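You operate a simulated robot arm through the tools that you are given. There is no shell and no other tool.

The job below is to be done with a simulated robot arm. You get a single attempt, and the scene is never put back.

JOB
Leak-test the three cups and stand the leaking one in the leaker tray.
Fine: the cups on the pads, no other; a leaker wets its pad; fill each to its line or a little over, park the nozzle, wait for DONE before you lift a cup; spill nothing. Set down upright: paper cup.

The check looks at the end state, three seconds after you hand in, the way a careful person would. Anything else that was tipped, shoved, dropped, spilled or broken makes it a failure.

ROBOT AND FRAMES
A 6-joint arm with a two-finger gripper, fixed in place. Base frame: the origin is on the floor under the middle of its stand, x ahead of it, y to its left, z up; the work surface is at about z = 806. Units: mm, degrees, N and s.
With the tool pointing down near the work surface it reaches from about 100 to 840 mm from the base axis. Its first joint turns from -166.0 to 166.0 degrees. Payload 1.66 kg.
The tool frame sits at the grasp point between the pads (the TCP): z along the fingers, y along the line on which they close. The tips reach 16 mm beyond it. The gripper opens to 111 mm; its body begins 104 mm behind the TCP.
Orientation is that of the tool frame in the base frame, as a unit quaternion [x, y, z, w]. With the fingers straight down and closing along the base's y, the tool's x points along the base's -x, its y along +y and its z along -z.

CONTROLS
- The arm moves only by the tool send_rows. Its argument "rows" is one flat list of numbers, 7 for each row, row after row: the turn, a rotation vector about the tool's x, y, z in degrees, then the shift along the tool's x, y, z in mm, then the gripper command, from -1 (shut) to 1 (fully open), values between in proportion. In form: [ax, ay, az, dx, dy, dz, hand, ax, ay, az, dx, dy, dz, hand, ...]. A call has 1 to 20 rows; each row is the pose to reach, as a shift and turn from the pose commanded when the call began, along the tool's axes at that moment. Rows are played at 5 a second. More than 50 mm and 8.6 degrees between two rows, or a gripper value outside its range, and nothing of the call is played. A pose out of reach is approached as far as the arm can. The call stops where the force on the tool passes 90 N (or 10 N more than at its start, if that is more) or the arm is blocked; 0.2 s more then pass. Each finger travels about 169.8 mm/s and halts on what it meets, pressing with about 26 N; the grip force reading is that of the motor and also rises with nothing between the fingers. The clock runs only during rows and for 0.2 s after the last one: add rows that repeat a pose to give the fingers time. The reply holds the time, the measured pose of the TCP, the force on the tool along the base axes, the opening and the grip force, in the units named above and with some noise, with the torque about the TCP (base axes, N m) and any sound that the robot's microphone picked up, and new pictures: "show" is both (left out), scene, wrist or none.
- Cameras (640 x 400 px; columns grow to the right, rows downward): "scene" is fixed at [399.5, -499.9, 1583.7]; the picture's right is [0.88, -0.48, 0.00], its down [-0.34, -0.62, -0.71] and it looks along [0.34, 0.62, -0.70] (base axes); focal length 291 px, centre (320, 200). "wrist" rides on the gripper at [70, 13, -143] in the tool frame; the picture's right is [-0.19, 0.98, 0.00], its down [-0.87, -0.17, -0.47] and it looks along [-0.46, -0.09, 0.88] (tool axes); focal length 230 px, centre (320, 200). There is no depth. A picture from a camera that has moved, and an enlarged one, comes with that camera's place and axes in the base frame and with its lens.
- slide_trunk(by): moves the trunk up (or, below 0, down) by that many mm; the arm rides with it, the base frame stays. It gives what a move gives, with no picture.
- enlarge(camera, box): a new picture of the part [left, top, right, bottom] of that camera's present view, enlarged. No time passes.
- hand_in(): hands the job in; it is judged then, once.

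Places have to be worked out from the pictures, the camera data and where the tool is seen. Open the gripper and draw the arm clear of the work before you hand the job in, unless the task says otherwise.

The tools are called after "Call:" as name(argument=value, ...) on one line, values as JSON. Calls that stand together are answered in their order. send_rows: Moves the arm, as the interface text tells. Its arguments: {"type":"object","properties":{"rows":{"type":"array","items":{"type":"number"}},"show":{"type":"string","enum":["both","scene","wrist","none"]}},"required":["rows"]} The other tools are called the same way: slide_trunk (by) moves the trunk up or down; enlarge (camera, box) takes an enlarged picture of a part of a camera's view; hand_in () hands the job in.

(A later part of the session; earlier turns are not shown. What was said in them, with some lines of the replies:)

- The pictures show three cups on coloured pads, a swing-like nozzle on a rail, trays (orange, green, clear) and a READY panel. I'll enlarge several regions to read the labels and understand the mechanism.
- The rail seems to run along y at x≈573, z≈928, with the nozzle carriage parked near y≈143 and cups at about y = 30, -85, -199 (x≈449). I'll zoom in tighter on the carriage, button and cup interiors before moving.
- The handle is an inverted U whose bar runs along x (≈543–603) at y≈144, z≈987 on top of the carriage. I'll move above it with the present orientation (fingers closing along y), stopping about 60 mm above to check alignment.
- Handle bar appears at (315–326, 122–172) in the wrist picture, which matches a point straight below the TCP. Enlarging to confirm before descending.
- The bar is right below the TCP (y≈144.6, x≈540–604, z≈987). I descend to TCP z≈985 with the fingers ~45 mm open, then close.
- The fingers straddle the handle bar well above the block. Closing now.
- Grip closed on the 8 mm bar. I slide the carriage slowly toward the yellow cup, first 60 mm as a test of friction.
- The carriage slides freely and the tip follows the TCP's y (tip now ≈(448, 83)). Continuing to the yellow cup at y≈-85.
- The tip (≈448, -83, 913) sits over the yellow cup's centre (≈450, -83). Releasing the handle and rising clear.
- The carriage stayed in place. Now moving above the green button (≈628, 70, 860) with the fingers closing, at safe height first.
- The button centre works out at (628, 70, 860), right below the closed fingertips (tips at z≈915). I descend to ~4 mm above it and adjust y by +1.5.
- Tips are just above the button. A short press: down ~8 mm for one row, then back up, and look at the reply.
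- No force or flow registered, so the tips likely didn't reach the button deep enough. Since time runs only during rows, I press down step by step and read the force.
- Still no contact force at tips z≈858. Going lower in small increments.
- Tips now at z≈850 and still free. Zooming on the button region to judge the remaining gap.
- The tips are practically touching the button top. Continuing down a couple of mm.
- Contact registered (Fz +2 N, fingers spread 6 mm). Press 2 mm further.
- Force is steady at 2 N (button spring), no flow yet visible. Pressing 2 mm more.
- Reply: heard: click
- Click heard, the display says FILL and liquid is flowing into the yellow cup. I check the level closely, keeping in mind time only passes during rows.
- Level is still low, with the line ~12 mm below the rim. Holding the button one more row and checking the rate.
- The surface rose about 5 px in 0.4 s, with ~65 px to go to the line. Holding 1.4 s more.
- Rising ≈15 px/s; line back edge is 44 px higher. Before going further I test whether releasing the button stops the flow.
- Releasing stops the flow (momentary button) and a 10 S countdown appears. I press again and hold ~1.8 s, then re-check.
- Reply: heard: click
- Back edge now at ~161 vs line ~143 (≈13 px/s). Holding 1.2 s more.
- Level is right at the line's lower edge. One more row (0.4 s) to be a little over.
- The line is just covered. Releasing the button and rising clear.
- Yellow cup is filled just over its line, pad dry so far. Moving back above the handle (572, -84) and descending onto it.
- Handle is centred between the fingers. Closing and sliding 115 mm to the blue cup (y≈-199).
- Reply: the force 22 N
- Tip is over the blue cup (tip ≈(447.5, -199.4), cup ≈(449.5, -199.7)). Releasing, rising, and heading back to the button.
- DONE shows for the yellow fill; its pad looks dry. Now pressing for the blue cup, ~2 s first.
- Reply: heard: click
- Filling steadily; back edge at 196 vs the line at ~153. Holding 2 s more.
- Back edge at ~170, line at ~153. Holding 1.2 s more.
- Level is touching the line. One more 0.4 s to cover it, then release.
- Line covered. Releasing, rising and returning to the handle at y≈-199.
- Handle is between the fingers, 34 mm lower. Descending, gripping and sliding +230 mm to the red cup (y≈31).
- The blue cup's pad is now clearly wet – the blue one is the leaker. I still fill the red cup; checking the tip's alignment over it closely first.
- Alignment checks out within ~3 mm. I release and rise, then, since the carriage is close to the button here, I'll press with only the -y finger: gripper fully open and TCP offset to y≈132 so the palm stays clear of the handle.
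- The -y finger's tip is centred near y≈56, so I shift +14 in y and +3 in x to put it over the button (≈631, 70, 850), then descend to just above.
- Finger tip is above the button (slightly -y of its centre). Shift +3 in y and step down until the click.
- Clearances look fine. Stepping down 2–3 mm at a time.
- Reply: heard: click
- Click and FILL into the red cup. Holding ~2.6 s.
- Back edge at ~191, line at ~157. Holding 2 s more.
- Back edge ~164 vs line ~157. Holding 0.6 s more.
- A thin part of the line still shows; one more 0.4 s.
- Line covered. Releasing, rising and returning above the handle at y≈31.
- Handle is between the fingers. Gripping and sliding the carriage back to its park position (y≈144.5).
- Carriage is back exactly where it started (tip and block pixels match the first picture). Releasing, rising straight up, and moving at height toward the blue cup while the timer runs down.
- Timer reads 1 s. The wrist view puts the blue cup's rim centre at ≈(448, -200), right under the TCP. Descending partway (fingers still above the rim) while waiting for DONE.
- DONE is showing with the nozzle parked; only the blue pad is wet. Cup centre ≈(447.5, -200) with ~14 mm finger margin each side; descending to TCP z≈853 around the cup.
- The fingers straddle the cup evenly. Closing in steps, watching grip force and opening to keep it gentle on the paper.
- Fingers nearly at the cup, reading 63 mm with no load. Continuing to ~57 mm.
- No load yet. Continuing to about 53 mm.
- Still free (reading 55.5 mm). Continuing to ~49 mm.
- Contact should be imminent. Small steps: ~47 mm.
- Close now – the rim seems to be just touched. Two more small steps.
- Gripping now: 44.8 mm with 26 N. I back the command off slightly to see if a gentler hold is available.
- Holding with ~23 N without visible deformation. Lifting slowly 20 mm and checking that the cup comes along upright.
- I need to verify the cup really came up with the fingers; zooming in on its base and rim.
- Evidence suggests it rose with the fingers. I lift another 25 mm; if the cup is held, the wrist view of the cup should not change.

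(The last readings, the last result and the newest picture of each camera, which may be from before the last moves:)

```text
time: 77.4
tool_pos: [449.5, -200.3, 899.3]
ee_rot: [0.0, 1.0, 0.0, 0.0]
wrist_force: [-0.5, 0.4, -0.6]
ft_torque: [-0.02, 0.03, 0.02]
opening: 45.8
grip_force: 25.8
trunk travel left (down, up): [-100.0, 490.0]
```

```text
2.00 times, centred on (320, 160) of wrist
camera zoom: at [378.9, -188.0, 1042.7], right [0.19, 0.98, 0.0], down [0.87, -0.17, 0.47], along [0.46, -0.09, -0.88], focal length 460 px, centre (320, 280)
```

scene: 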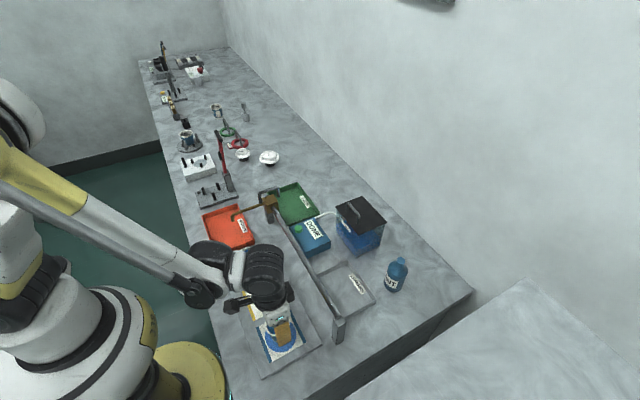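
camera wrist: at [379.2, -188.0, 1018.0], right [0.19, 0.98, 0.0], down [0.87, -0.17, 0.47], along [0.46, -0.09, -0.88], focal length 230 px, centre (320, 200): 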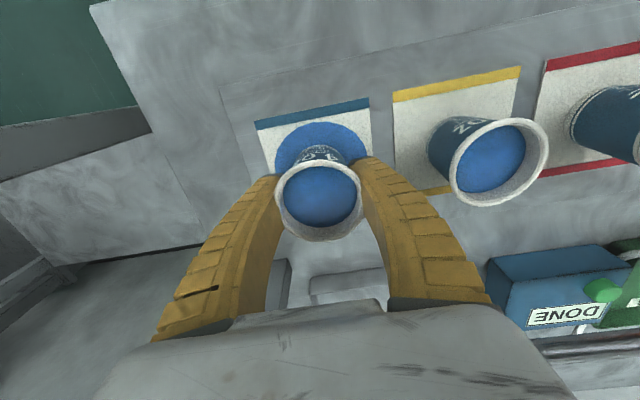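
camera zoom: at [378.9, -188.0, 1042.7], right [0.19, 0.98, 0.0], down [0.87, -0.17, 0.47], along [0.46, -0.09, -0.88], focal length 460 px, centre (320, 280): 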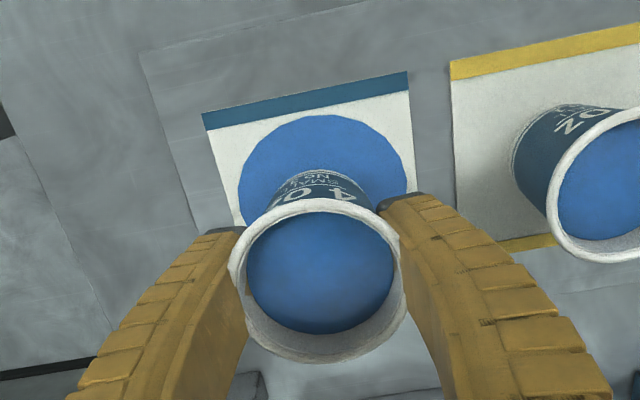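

The cup is held firmly (wrist view unchanged over the 25 mm lift). Raising smoothly to TCP z≈1015 so the cup's base clears the rail (~937).

Call:
send_rows(rows=[0, 0, 0, 0, 0, -3, -0.2, 0, 0, 0, 0, 0, -9, -0.2, 0, 0, 0, 0, 0, -18, -0.2, 0, 0, 0, 0, 0, -28, -0.2, 0, 0, 0, 0, 0, -39, -0.2, 0, 0, 0, 0, 0, -50, -0.2, 0, 0, 0, 0, 0, -61, -0.2, 0, 0, 0, 0, 0, -72, -0.2, 0, 0, 0, 0, 0, -83, -0.2, 0, 0, 0, 0, 0, -94, -0.2, 0, 0, 0, 0, 0, -104, -0.2, 0, 0, 0, 0, 0, -112, -0.2, 0, 0, 0, 0, 0, -116, -0.2, 0, 0, 0, 0, 0, -117, -0.2], show="both")

Call:
enlarge(camera="wrist", box=[200, 60, 440, 260])

Call:
enlarge(camera="scene", box=[215, 240, 335, 350])

```text
time: 80.4
tool_pos: [448.5, -201.2, 1016.0]
ee_rot: [0.0, 1.0, 0.0, 0.0]
wrist_force: [-0.5, 0.8, -0.1]
ft_torque: [0.01, -0.02, 0.0]
opening: 45.7
grip_force: 26.1
trunk travel left (down, up): [-100.0, 490.0]
camera wrist: at [378.8, -187.5, 1159.8], right [0.19, 0.98, 0.0], down [0.87, -0.17, 0.47], along [0.46, -0.09, -0.88], focal length 230 px, centre (320, 200)
```

scene: 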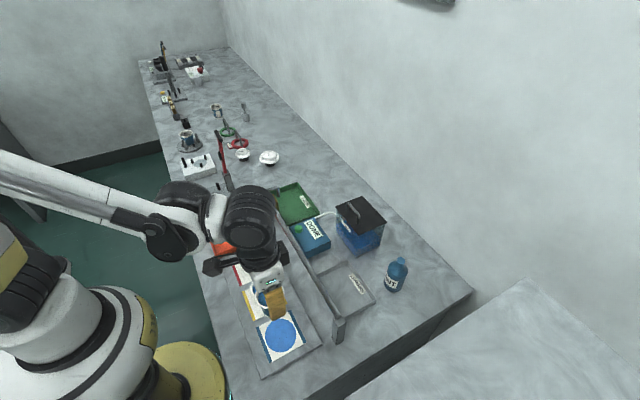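
wrist: 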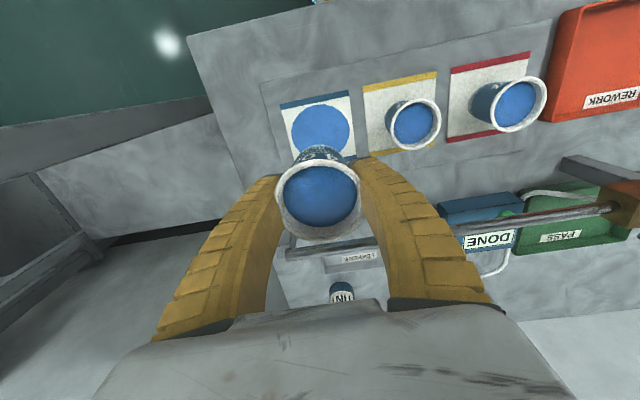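

```text
2.00 times, centred on (320, 160) of wrist
camera zoom: at [378.8, -187.5, 1159.8], right [0.19, 0.98, 0.0], down [0.87, -0.17, 0.47], along [0.46, -0.09, -0.88], focal length 460 px, centre (320, 280)
```

zoom: 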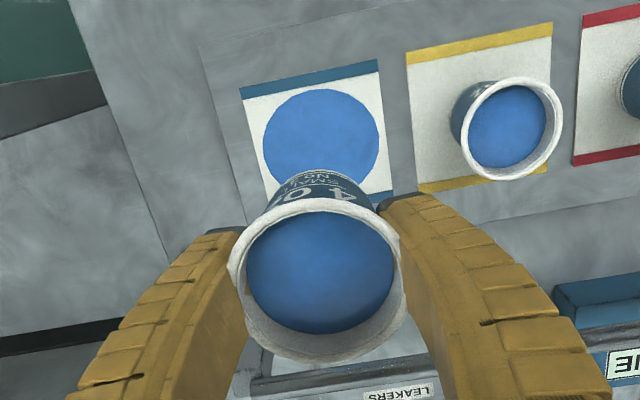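

```text
3.64 times, centred on (275, 295) of scene
camera zoom: at [399.5, -499.9, 1583.7], right [0.88, -0.48, 0.0], down [-0.34, -0.62, -0.71], along [0.34, 0.62, -0.7], focal length 1057 px, centre (484, -146)
```

zoom: 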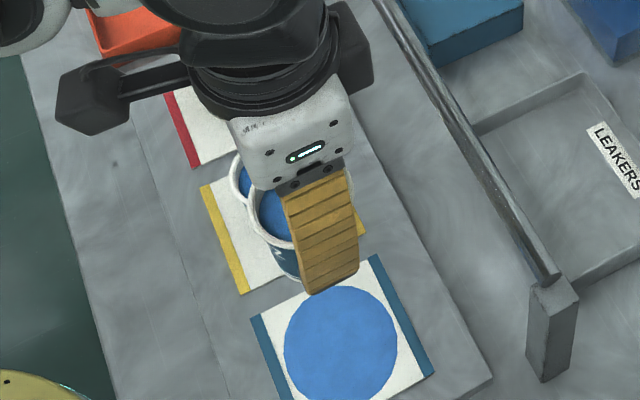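

Cup is steady and clear. Moving horizontally over the rail to above the LEAKERS tray (≈657, -170) with smooth ramps.

Call:
send_rows(rows=[0, 0, 0, -2, 0.3, 0, -0.2, 0, 0, 0, -7, 1, 0, -0.2, 0, 0, 0, -15, 2.2, 0, -0.2, 0, 0, 0, -26, 3.7, 0, -0.2, 0, 0, 0, -39, 5.6, 0, -0.2, 0, 0, 0, -53, 7.6, 0, -0.2, 0, 0, 0, -68, 9.8, 0, -0.2, 0, 0, 0, -83, 11.9, 0, -0.2, 0, 0, 0, -98, 14.1, 0, -0.2, 0, 0, 0, -113, 16.2, 0, -0.2, 0, 0, 0, -128, 18.4, 0, -0.2, 0, 0, 0, -143, 20.5, 0, -0.2, 0, 0, 0, -158, 22.7, 0, -0.2, 0, 0, 0, -172, 24.7, 0, -0.2, 0, 0, 0, -185, 26.6, 0, -0.2, 0, 0, 0, -195, 28, 0, -0.2, 0, 0, 0, -203, 29.1, 0, -0.2, 0, 0, 0, -208, 29.9, 0, -0.2, 0, 0, 0, -209, 30, 0, -0.2, 0, 0, 0, -209, 30, 0, -0.2], show="both")

Call:
enlarge(camera="wrist", box=[180, 60, 460, 260])

Call:
enlarge(camera="scene", box=[270, 220, 410, 350])

```text
time: 84.6
tool_pos: [657.3, -168.9, 1016.8]
ee_rot: [0.0, 1.0, 0.0, 0.0]
wrist_force: [-0.1, -1.6, -0.1]
ft_torque: [0.03, -0.01, 0.02]
opening: 45.6
grip_force: 26.3
trunk travel left (down, up): [-100.0, 490.0]
camera wrist: at [587.9, -157.1, 1159.7], right [0.19, 0.98, 0.0], down [0.87, -0.17, 0.47], along [0.46, -0.09, -0.88], focal length 230 px, centre (320, 200)
```

scene: 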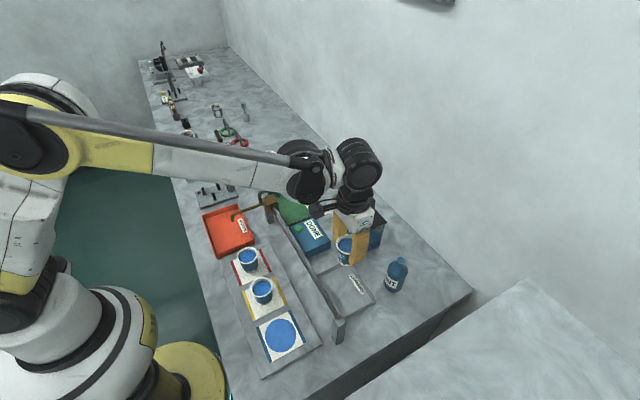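
wrist: 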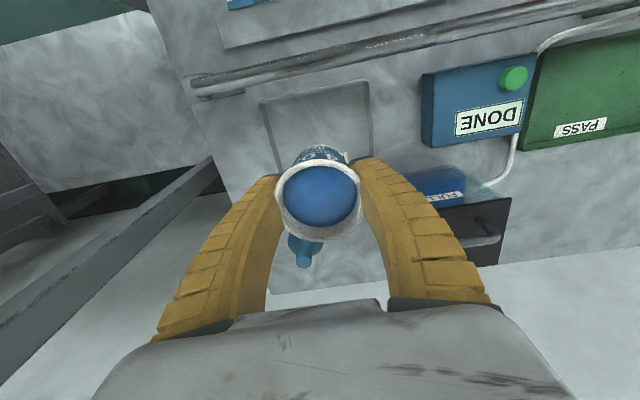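

```text
2.00 times, centred on (320, 160) of wrist
camera zoom: at [587.9, -157.1, 1159.7], right [0.19, 0.98, 0.0], down [0.87, -0.17, 0.47], along [0.46, -0.09, -0.88], focal length 460 px, centre (320, 280)
```

zoom: 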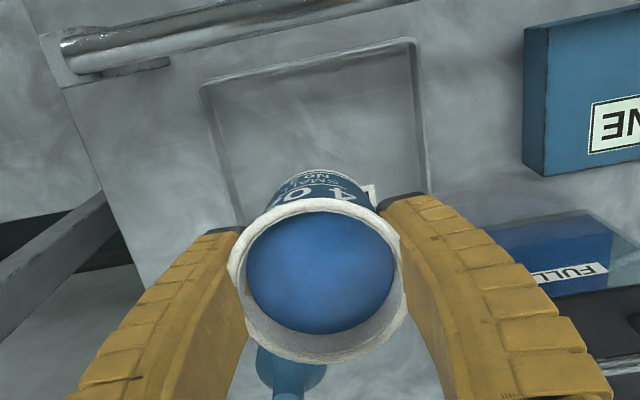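

```text
3.08 times, centred on (340, 285) of scene
camera zoom: at [399.5, -499.9, 1583.7], right [0.88, -0.48, 0.0], down [-0.34, -0.62, -0.71], along [0.34, 0.62, -0.7], focal length 894 px, centre (258, -62)
```

zoom: 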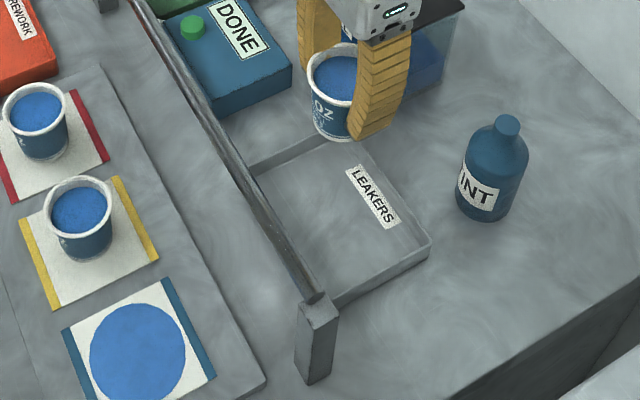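

The cup hangs upright over the tray's middle (tray ≈ x 606–716, y -241 to -99). Descending smoothly to TCP z≈880 (cup base still ~25 mm above the tray floor).

Call:
send_rows(rows=[0, 0, 0, 0, 0, 3, -0.2, 0, 0, 0, 0, 0, 9, -0.2, 0, 0, 0, 0, 0, 18, -0.2, 0, 0, 0, 0, 0, 29, -0.2, 0, 0, 0, 0, 0, 41, -0.2, 0, 0, 0, 0, 0, 53, -0.2, 0, 0, 0, 0, 0, 65, -0.2, 0, 0, 0, 0, 0, 77, -0.2, 0, 0, 0, 0, 0, 89, -0.2, 0, 0, 0, 0, 0, 101, -0.2, 0, 0, 0, 0, 0, 112, -0.2, 0, 0, 0, 0, 0, 122, -0.2, 0, 0, 0, 0, 0, 130, -0.2, 0, 0, 0, 0, 0, 135, -0.2, 0, 0, 0, 0, 0, 136, -0.2], show="both")

Call:
enlarge(camera="scene", box=[300, 240, 400, 330])

Call:
enlarge(camera="wrist", box=[180, 60, 460, 260])

```text
time: 87.8
tool_pos: [657.4, -168.7, 879.7]
ee_rot: [0.0, 1.0, 0.0, 0.0]
wrist_force: [-0.4, -0.2, 0.1]
ft_torque: [0.0, 0.01, -0.03]
opening: 45.4
grip_force: 26.1
trunk travel left (down, up): [-100.0, 490.0]
camera wrist: at [587.4, -157.1, 1023.6], right [0.19, 0.98, 0.0], down [0.87, -0.17, 0.47], along [0.46, -0.09, -0.88], focal length 230 px, centre (320, 200)
```

scene: 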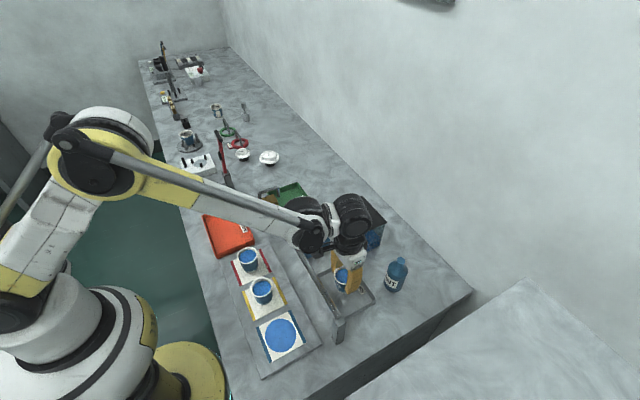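
wrist: 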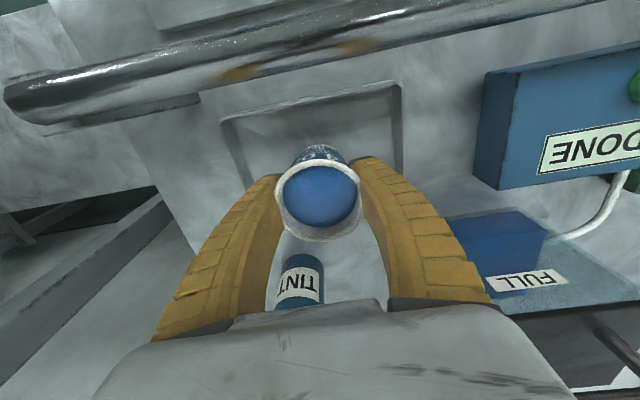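

```text
4.44 times, centred on (350, 285) of scene
camera zoom: at [399.5, -499.9, 1583.7], right [0.88, -0.48, 0.0], down [-0.34, -0.62, -0.71], along [0.34, 0.62, -0.7], focal length 1292 px, centre (187, -178)
```

zoom: 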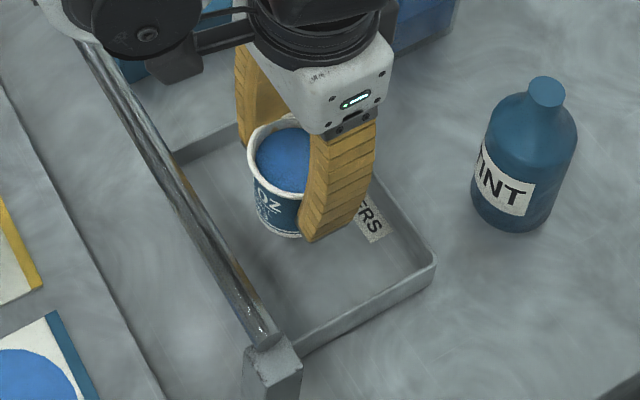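

```text
2.00 times, centred on (320, 160) of wrist
camera zoom: at [587.4, -157.1, 1023.6], right [0.19, 0.98, 0.0], down [0.87, -0.17, 0.47], along [0.46, -0.09, -0.88], focal length 460 px, centre (320, 280)
```

zoom: 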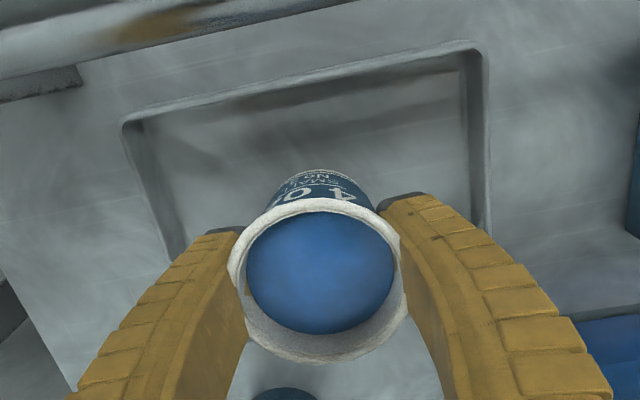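

All clear within the tray. Descending slowly: 16 mm in gentle steps, watching the vertical force.

Call:
send_rows(rows=[0, 0, 0, 0, 0, 3, -0.2, 0, 0, 0, 0, 0, 7, -0.2, 0, 0, 0, 0, 0, 11, -0.2, 0, 0, 0, 0, 0, 14, -0.2, 0, 0, 0, 0, 0, 16, -0.2, 0, 0, 0, 0, 0, 16, -0.2], show="none")

Call:
enlarge(camera="scene", box=[320, 250, 370, 300])

```text
time: 89.2
tool_pos: [657.6, -170.7, 864.5]
ee_rot: [0.0, 1.0, 0.0, 0.0]
wrist_force: [-0.1, -0.3, -0.5]
ft_torque: [0.01, 0.0, -0.01]
opening: 46.2
grip_force: 25.7
trunk travel left (down, up): [-100.0, 490.0]
```

```text
8.00 times, centred on (345, 275) of scene
camera zoom: at [399.5, -499.9, 1583.7], right [0.88, -0.48, 0.0], down [-0.34, -0.62, -0.71], along [0.34, 0.62, -0.7], focal length 2326 px, centre (120, -400)
```

zoom: 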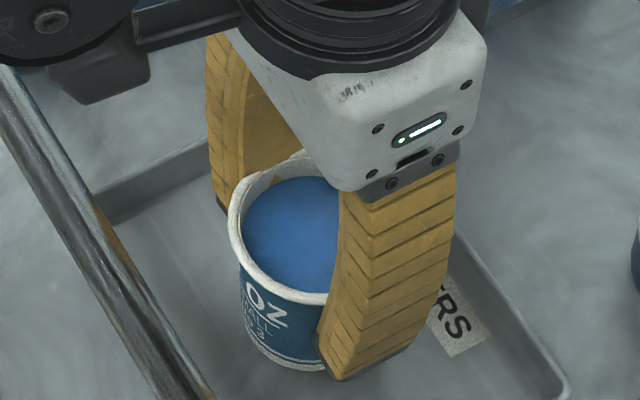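

Base is roughly 14–16 mm above the floor. Continuing down in small steps.

Call:
send_rows(rows=[0, 0, 0, 0, 0, 2, -0.2, 0, 0, 0, 0, 0, 4, -0.2, 0, 0, 0, 0, 0, 6, -0.2, 0, 0, 0, 0, 0, 7, -0.2, 0, 0, 0, 0, 0, 7, -0.2], show="none")

Call:
enlarge(camera="scene", box=[320, 250, 370, 300])

Call:
enlarge(camera="wrist", box=[200, 60, 440, 260])

```text
time: 90.4
tool_pos: [656.7, -169.7, 856.6]
ee_rot: [0.001, 1.0, 0.0, 0.0]
wrist_force: [0.1, 0.4, -0.5]
ft_torque: [0.0, -0.01, 0.03]
opening: 45.7
grip_force: 25.7
trunk travel left (down, up): [-100.0, 490.0]
```

```text
8.00 times, centred on (345, 275) of scene
camera zoom: at [399.5, -499.9, 1583.7], right [0.88, -0.48, 0.0], down [-0.34, -0.62, -0.71], along [0.34, 0.62, -0.7], focal length 2326 px, centre (120, -400)
```

zoom: 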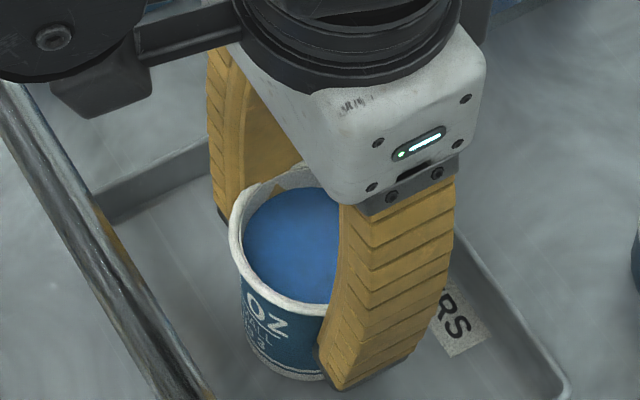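

```text
2.00 times, centred on (320, 160) of wrist
camera zoom: at [587.9, -157.7, 1000.8], right [0.19, 0.98, 0.0], down [0.87, -0.17, 0.47], along [0.46, -0.09, -0.88], focal length 460 px, centre (320, 280)
```

zoom: 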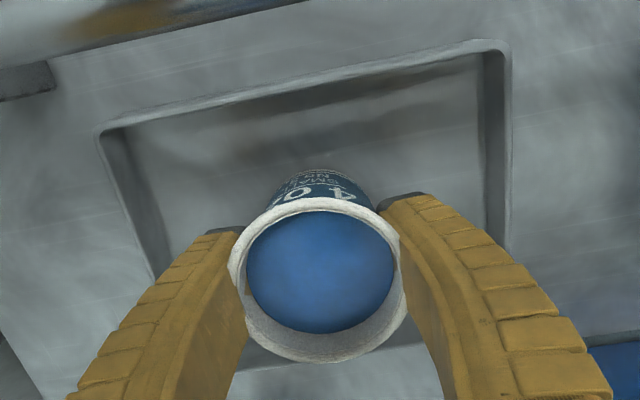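

No contact yet. Down 4 mm more.

Call:
send_rows(rows=[0, 0, 0, 0, 0, 1, -0.2, 0, 0, 0, 0, 0, 2, -0.2, 0, 0, 0, 0, 0, 3, -0.2, 0, 0, 0, 0, 0, 4, -0.2, 0, 0, 0, 0, 0, 4, -0.2], show="none")

Call:
enlarge(camera="scene", box=[320, 250, 370, 300])

Call:
enlarge(camera="wrist", box=[200, 60, 440, 260])

```text
time: 91.6
tool_pos: [657.0, -171.0, 852.5]
ee_rot: [0.0, 1.0, 0.0, -0.001]
wrist_force: [0.1, 0.6, 0.0]
ft_torque: [0.07, 0.01, -0.01]
opening: 45.8
grip_force: 26.3
trunk travel left (down, up): [-100.0, 490.0]
```

```text
8.00 times, centred on (345, 275) of scene
camera zoom: at [399.5, -499.9, 1583.7], right [0.88, -0.48, 0.0], down [-0.34, -0.62, -0.71], along [0.34, 0.62, -0.7], focal length 2326 px, centre (120, -400)
```

zoom: 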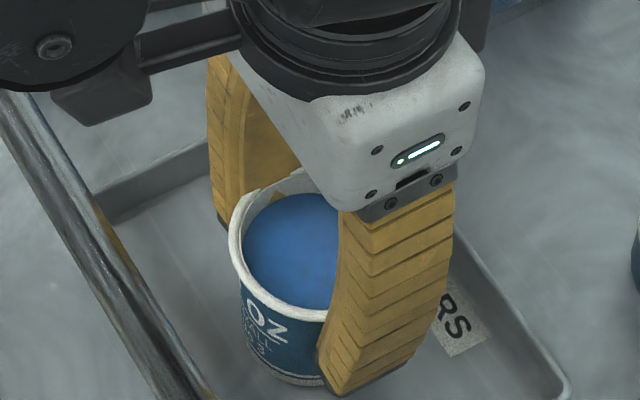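

```text
2.00 times, centred on (320, 160) of wrist
camera zoom: at [588.0, -157.6, 996.7], right [0.19, 0.98, 0.0], down [0.87, -0.17, 0.47], along [0.46, -0.09, -0.88], focal length 460 px, centre (320, 280)
```

zoom: 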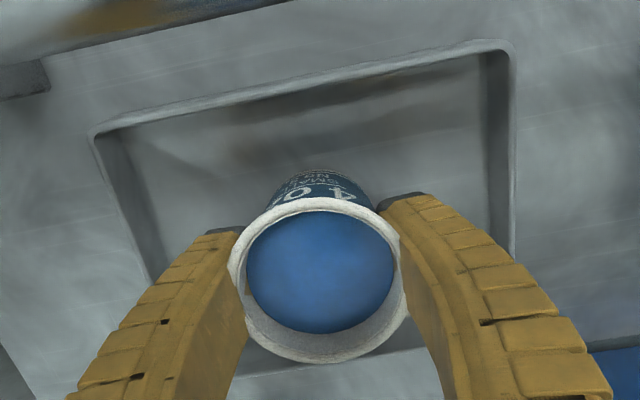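

Still hanging free. Continuing 1 mm at a time.

Call:
send_rows(rows=[0, 0, 0, 0, 0, 1, -0.2, 0, 0, 0, 0, 0, 2, -0.2, 0, 0, 0, 0, 0, 2, -0.2], show="none")

Call:
enlarge(camera="wrist", box=[200, 60, 440, 260])

```text
time: 92.4
tool_pos: [656.2, -170.0, 851.4]
ee_rot: [0.0, 1.0, 0.0, 0.0]
wrist_force: [0.2, -0.7, 0.4]
ft_torque: [0.0, 0.02, 0.04]
opening: 45.8
grip_force: 26.0
trunk travel left (down, up): [-100.0, 490.0]
```

```text
2.00 times, centred on (320, 160) of wrist
camera zoom: at [588.0, -157.7, 994.8], right [0.19, 0.98, 0.0], down [0.87, -0.17, 0.47], along [0.46, -0.09, -0.88], focal length 460 px, centre (320, 280)
```

zoom: 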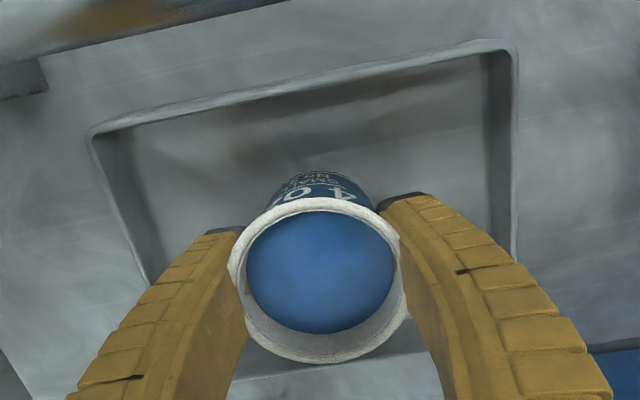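

Call:
send_rows(rows=[0, 0, 0, 0, 0, 1, -0.2, 0, 0, 0, 0, 0, 2, -0.2, 0, 0, 0, 0, 0, 2, -0.2], show="none")

Call:
enlarge(camera="wrist", box=[200, 60, 440, 260])

Call:
enlarge(camera="scene", box=[320, 250, 370, 300])

```text
time: 93.2
tool_pos: [656.5, -169.7, 850.2]
ee_rot: [0.0, 1.0, -0.001, 0.002]
wrist_force: [3.8, -1.7, 16.3]
ft_torque: [-0.01, -0.06, 0.02]
opening: 45.5
grip_force: 26.1
trunk travel left (down, up): [-100.0, 490.0]
```

```text
2.00 times, centred on (320, 160) of wrist
camera zoom: at [587.4, -157.4, 993.6], right [0.19, 0.98, 0.0], down [0.87, -0.17, 0.47], along [0.46, -0.09, -0.88], focal length 460 px, centre (320, 280)
```

zoom: 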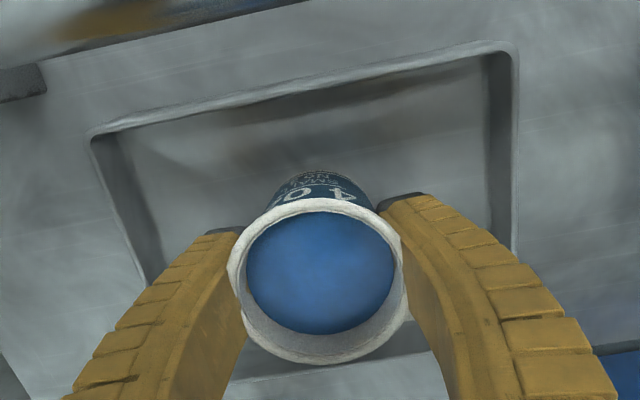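

```text
8.00 times, centred on (345, 275) of scene
camera zoom: at [399.5, -499.9, 1583.7], right [0.88, -0.48, 0.0], down [-0.34, -0.62, -0.71], along [0.34, 0.62, -0.7], focal length 2326 px, centre (120, -400)
```

zoom: 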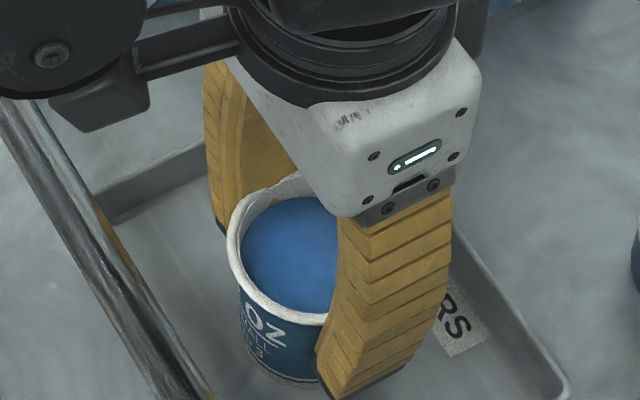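

Contact: Fz jumped to 16 N, so the base is on the tray floor. Easing up ~1.5 mm to unload before opening.

Call:
send_rows(rows=[0, 0, 0, 0, 0, -1, -0.2, 0, 0, 0, 0, 0, -1.5, -0.2], show="none")

```text
time: 93.8
tool_pos: [656.1, -169.8, 850.0]
ee_rot: [0.0, 1.0, 0.0, -0.001]
wrist_force: [0.7, -0.3, 0.2]
ft_torque: [0.05, 0.03, 0.02]
opening: 45.7
grip_force: 25.6
trunk travel left (down, up): [-100.0, 490.0]
```

Unloaded. Lowering 0.4 mm so it just rests, then opening slowly in small increments.

Call:
send_rows(rows=[0, 0, 0, 0, 0, 0.4, -0.2, 0, 0, 0, 0, 0, 0.4, -0.19, 0, 0, 0, 0, 0, 0.4, -0.18, 0, 0, 0, 0, 0, 0.4, -0.17, 0, 0, 0, 0, 0, 0.4, -0.15, 0, 0, 0, 0, 0, 0.4, -0.12, 0, 0, 0, 0, 0, 0.4, -0.08, 0, 0, 0, 0, 0, 0.4, -0.04, 0, 0, 0, 0, 0, 0.4, -0.04], show="none")

Call:
enlarge(camera="wrist", box=[200, 60, 440, 260])

Call:
enlarge(camera="scene", box=[320, 250, 370, 300])

```text
time: 95.8
tool_pos: [658.0, -170.5, 850.2]
ee_rot: [0.0, 1.0, 0.0, 0.001]
wrist_force: [-0.2, 0.8, -0.1]
ft_torque: [0.0, 0.04, 0.01]
opening: 55.4
grip_force: 1.3
trunk travel left (down, up): [-100.0, 490.0]
```

```text
2.00 times, centred on (320, 160) of wrist
camera zoom: at [588.4, -157.3, 993.9], right [0.19, 0.98, 0.0], down [0.87, -0.17, 0.47], along [0.46, -0.09, -0.88], focal length 460 px, centre (320, 280)
```

zoom: 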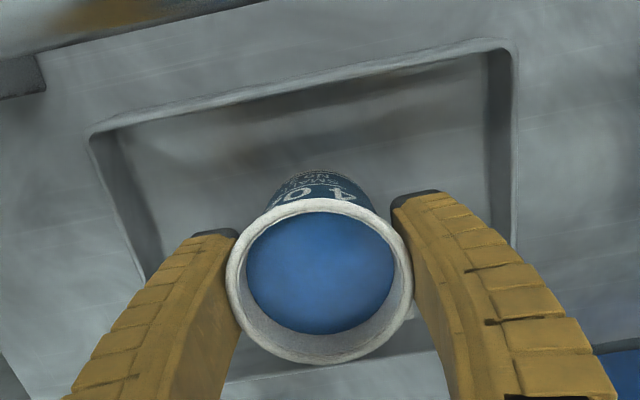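

```text
8.00 times, centred on (345, 275) of scene
camera zoom: at [399.5, -499.9, 1583.7], right [0.88, -0.48, 0.0], down [-0.34, -0.62, -0.71], along [0.34, 0.62, -0.7], focal length 2326 px, centre (120, -400)
```

zoom: 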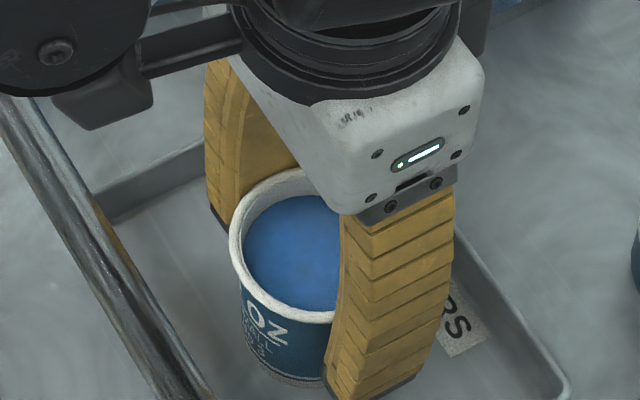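

Cup is released, standing upright with a round rim. Opening to ~75 mm, then rising straight up.

Call:
send_rows(rows=[0, 0, 0, 0, 0, 0, 0.05, 0, 0, 0, 0, 0, 0, 0.15, 0, 0, 0, 0, 0, 0, 0.25, 0, 0, 0, 0, 0, 0, 0.33, 0, 0, 0, 0, 0, 0, 0.33], show="none")

Call:
enlarge(camera="wrist", box=[160, 60, 480, 260])

```text
time: 97.0
tool_pos: [658.4, -169.5, 850.1]
ee_rot: [0.0, 1.0, 0.0, 0.0]
wrist_force: [0.3, -0.1, -0.6]
ft_torque: [0.01, 0.0, 0.02]
opening: 75.5
grip_force: 1.3
trunk travel left (down, up): [-100.0, 490.0]
```

```text
2.00 times, centred on (320, 160) of wrist
camera zoom: at [588.4, -157.3, 993.9], right [0.19, 0.98, 0.0], down [0.87, -0.17, 0.47], along [0.46, -0.09, -0.88], focal length 460 px, centre (320, 280)
```

zoom: 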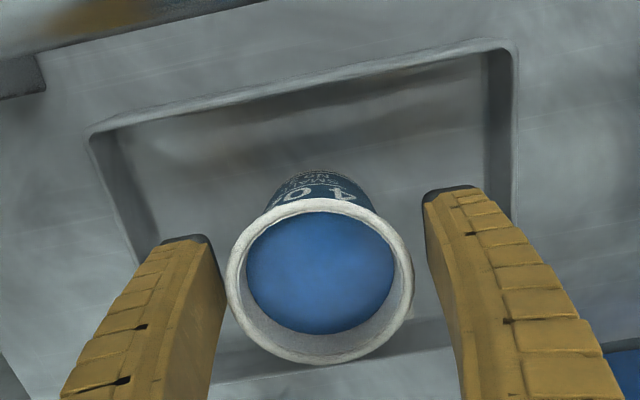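

Both fingers have a clear gap from the rim. Rising straight up slowly.

Call:
send_rows(rows=[0, 0, 0, 0, 0, -5, 0.35, 0, 0, 0, 0, 0, -15, 0.35, 0, 0, 0, 0, 0, -27, 0.35, 0, 0, 0, 0, 0, -40, 0.35, 0, 0, 0, 0, 0, -60, 0.35, 0, 0, 0, 0, 0, -90, 0.4, 0, 0, 0, 0, 0, -125, 0.4, 0, 0, 0, 0, 0, -165, 0.5, 0, 0, 0, 0, 0, -205, 0.5, 0, 0, 0, 0, 0, -240, 0.5], show="both")

Call:
enlarge(camera="scene", box=[300, 230, 400, 320])

Call:
enlarge(camera="scene", box=[215, 180, 355, 360])

```text
time: 99.2
tool_pos: [656.9, -170.8, 1090.8]
ee_rot: [0.0, 1.0, 0.0, 0.0]
wrist_force: [0.0, 0.0, -0.4]
ft_torque: [0.01, -0.01, 0.0]
opening: 84.6
grip_force: 0.4
trunk travel left (down, up): [-100.0, 490.0]
camera wrist: at [587.8, -158.7, 1234.9], right [0.19, 0.98, 0.0], down [0.87, -0.17, 0.47], along [0.46, -0.09, -0.88], focal length 230 px, centre (320, 200)
```

scene: 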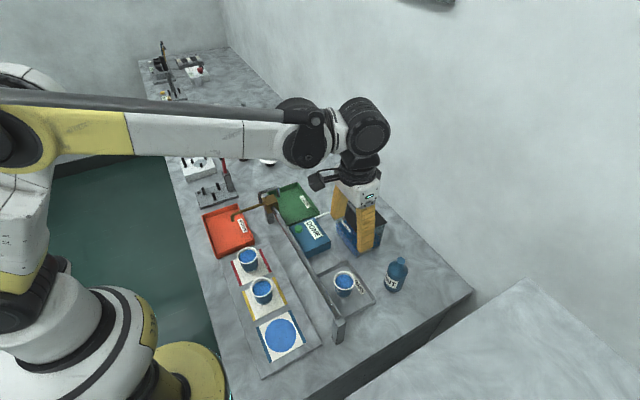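
wrist: 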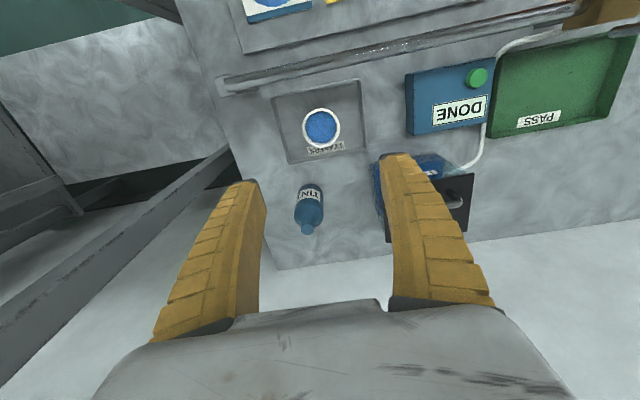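

```text
4.44 times, centred on (350, 275) of scene
camera zoom: at [399.5, -499.9, 1583.7], right [0.88, -0.48, 0.0], down [-0.34, -0.62, -0.71], along [0.34, 0.62, -0.7], focal length 1292 px, centre (187, -133)
```

zoom: 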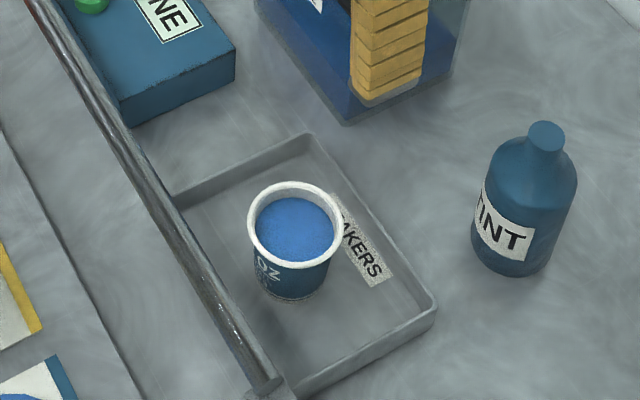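

```text
2.22 times, centred on (285, 270) of scene
camera zoom: at [399.5, -499.9, 1583.7], right [0.88, -0.48, 0.0], down [-0.34, -0.62, -0.71], along [0.34, 0.62, -0.7], focal length 646 px, centre (398, 44)
```

zoom: 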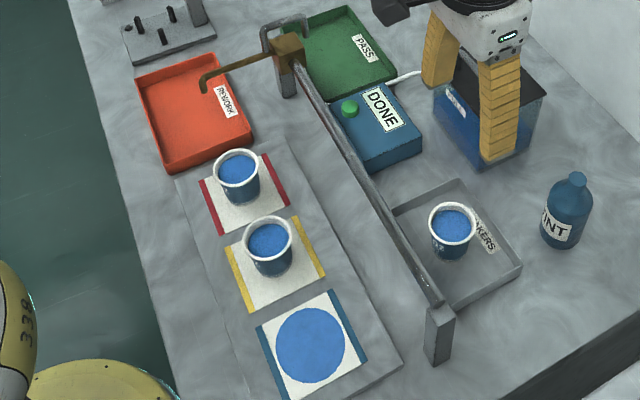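

The leaker stands upright in the tray; red and yellow pads look dry and the nozzle is parked. Withdrawing the arm up and back toward its start pose.

Call:
send_rows(rows=[0, 0, 0, 0, 0, -40, 0.6, 0, 0, 0, 0, 0, -80, 0.8, 0, 0, 0, 0, 0, -120, 1, 0, 0, 0, 20, 38, -124, 1, 0, 0, 0, 40, 76, -124, 1, 0, 0, 0, 60, 114, -124, 1, 0, 0, 0, 80, 152, -124, 1, 0, 0, 0, 100, 190, -124, 1, 0, 0, 0, 120, 228, -124, 1, 0, 0, 0, 140, 266, -124, 1, 0, 0, 0, 160, 300, -124, 1, 0, 0, 0, 165, 307, -124, 1, 0, 0, 0, 165, 307, -124, 1], show="both")

Call:
enlarge(camera="scene", box=[215, 180, 415, 380])

Call:
enlarge(camera="scene", box=[220, 235, 310, 315])

Call:
enlarge(camera="scene", box=[310, 250, 410, 330])

```text
time: 102.0
tool_pos: [492.2, 137.4, 1212.8]
ee_rot: [0.0, 1.0, -0.001, 0.0]
wrist_force: [-0.3, -0.4, 0.1]
ft_torque: [0.03, -0.01, 0.04]
opening: 111.1
grip_force: 0.1
trunk travel left (down, up): [-100.0, 490.0]
camera wrist: at [423.6, 149.1, 1357.2], right [0.19, 0.98, 0.0], down [0.87, -0.17, 0.47], along [0.46, -0.09, -0.88], focal length 230 px, centre (320, 200)
```

scene: 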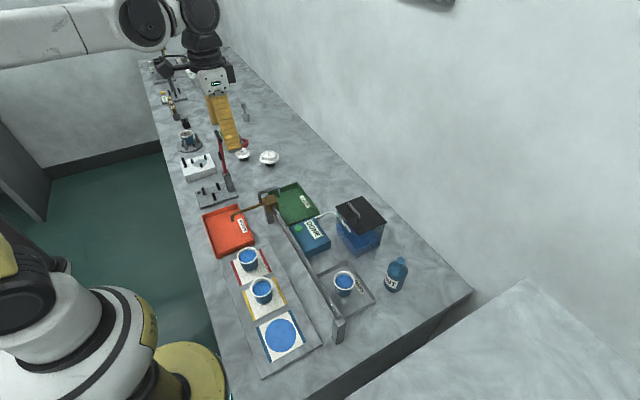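
wrist: 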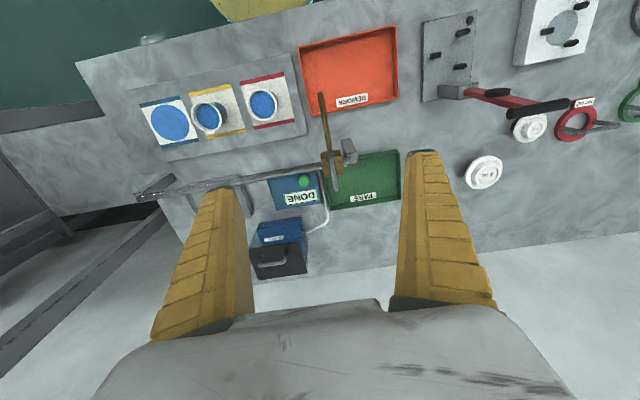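

```text
2.00 times, centred on (315, 280) of scene
camera zoom: at [399.5, -499.9, 1583.7], right [0.88, -0.48, 0.0], down [-0.34, -0.62, -0.71], along [0.34, 0.62, -0.7], focal length 581 px, centre (330, 40)
```

zoom: 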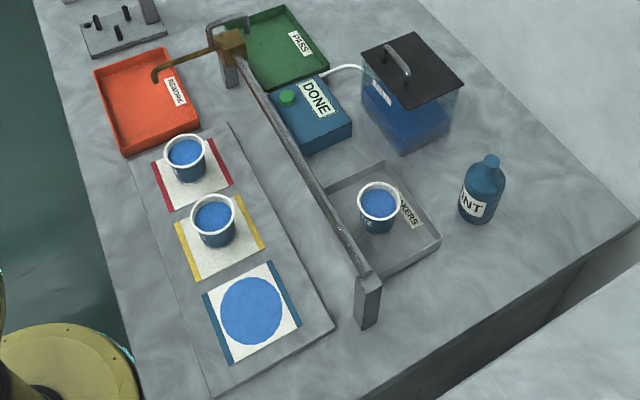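

```text
5.00 times, centred on (265, 275) of scene
camera zoom: at [399.5, -499.9, 1583.7], right [0.88, -0.48, 0.0], down [-0.34, -0.62, -0.71], along [0.34, 0.62, -0.7], focal length 1453 px, centre (595, -175)
```

zoom: 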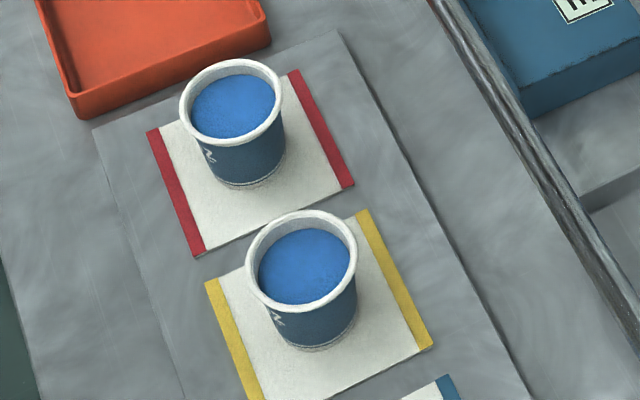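

```text
5.00 times, centred on (360, 290) of scene
camera zoom: at [399.5, -499.9, 1583.7], right [0.88, -0.48, 0.0], down [-0.34, -0.62, -0.71], along [0.34, 0.62, -0.7], focal length 1453 px, centre (120, -250)
```

zoom: 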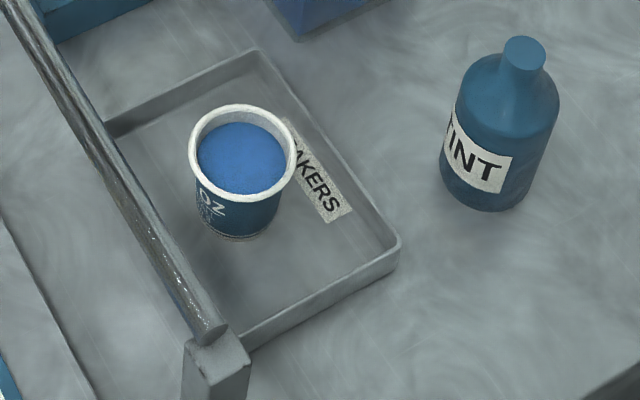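

The cup from the blue pad, the one that wet its pad, now stands upright in the LEAKERS tray. The red and yellow cups are filled to their lines on dry pads, the nozzle is parked, and I see no spills. The gripper is open and the arm is clear, so I'm handing in.

Call:
hand_in()

```text
The job is handed in.
```

The leak test is finished: the cup on the blue pad was the leaker, and it now stands upright in the leaker tray.

- **Filling:** I filled all three cups just over their lines. Then I parked the nozzle and waited for DONE before lifting the leaker.
- **Result:** Only the blue pad got wet. The red and yellow pads were still dry at the end, and those two cups are still in place on them.
- **Leaker cup:** The rim narrowed slightly while I gripped it. It looked round again once I let go.
- **End state:** I saw no spills in the last pictures. The gripper is open and the arm is back near its start position. The job is handed in; I haven't seen the check's result.
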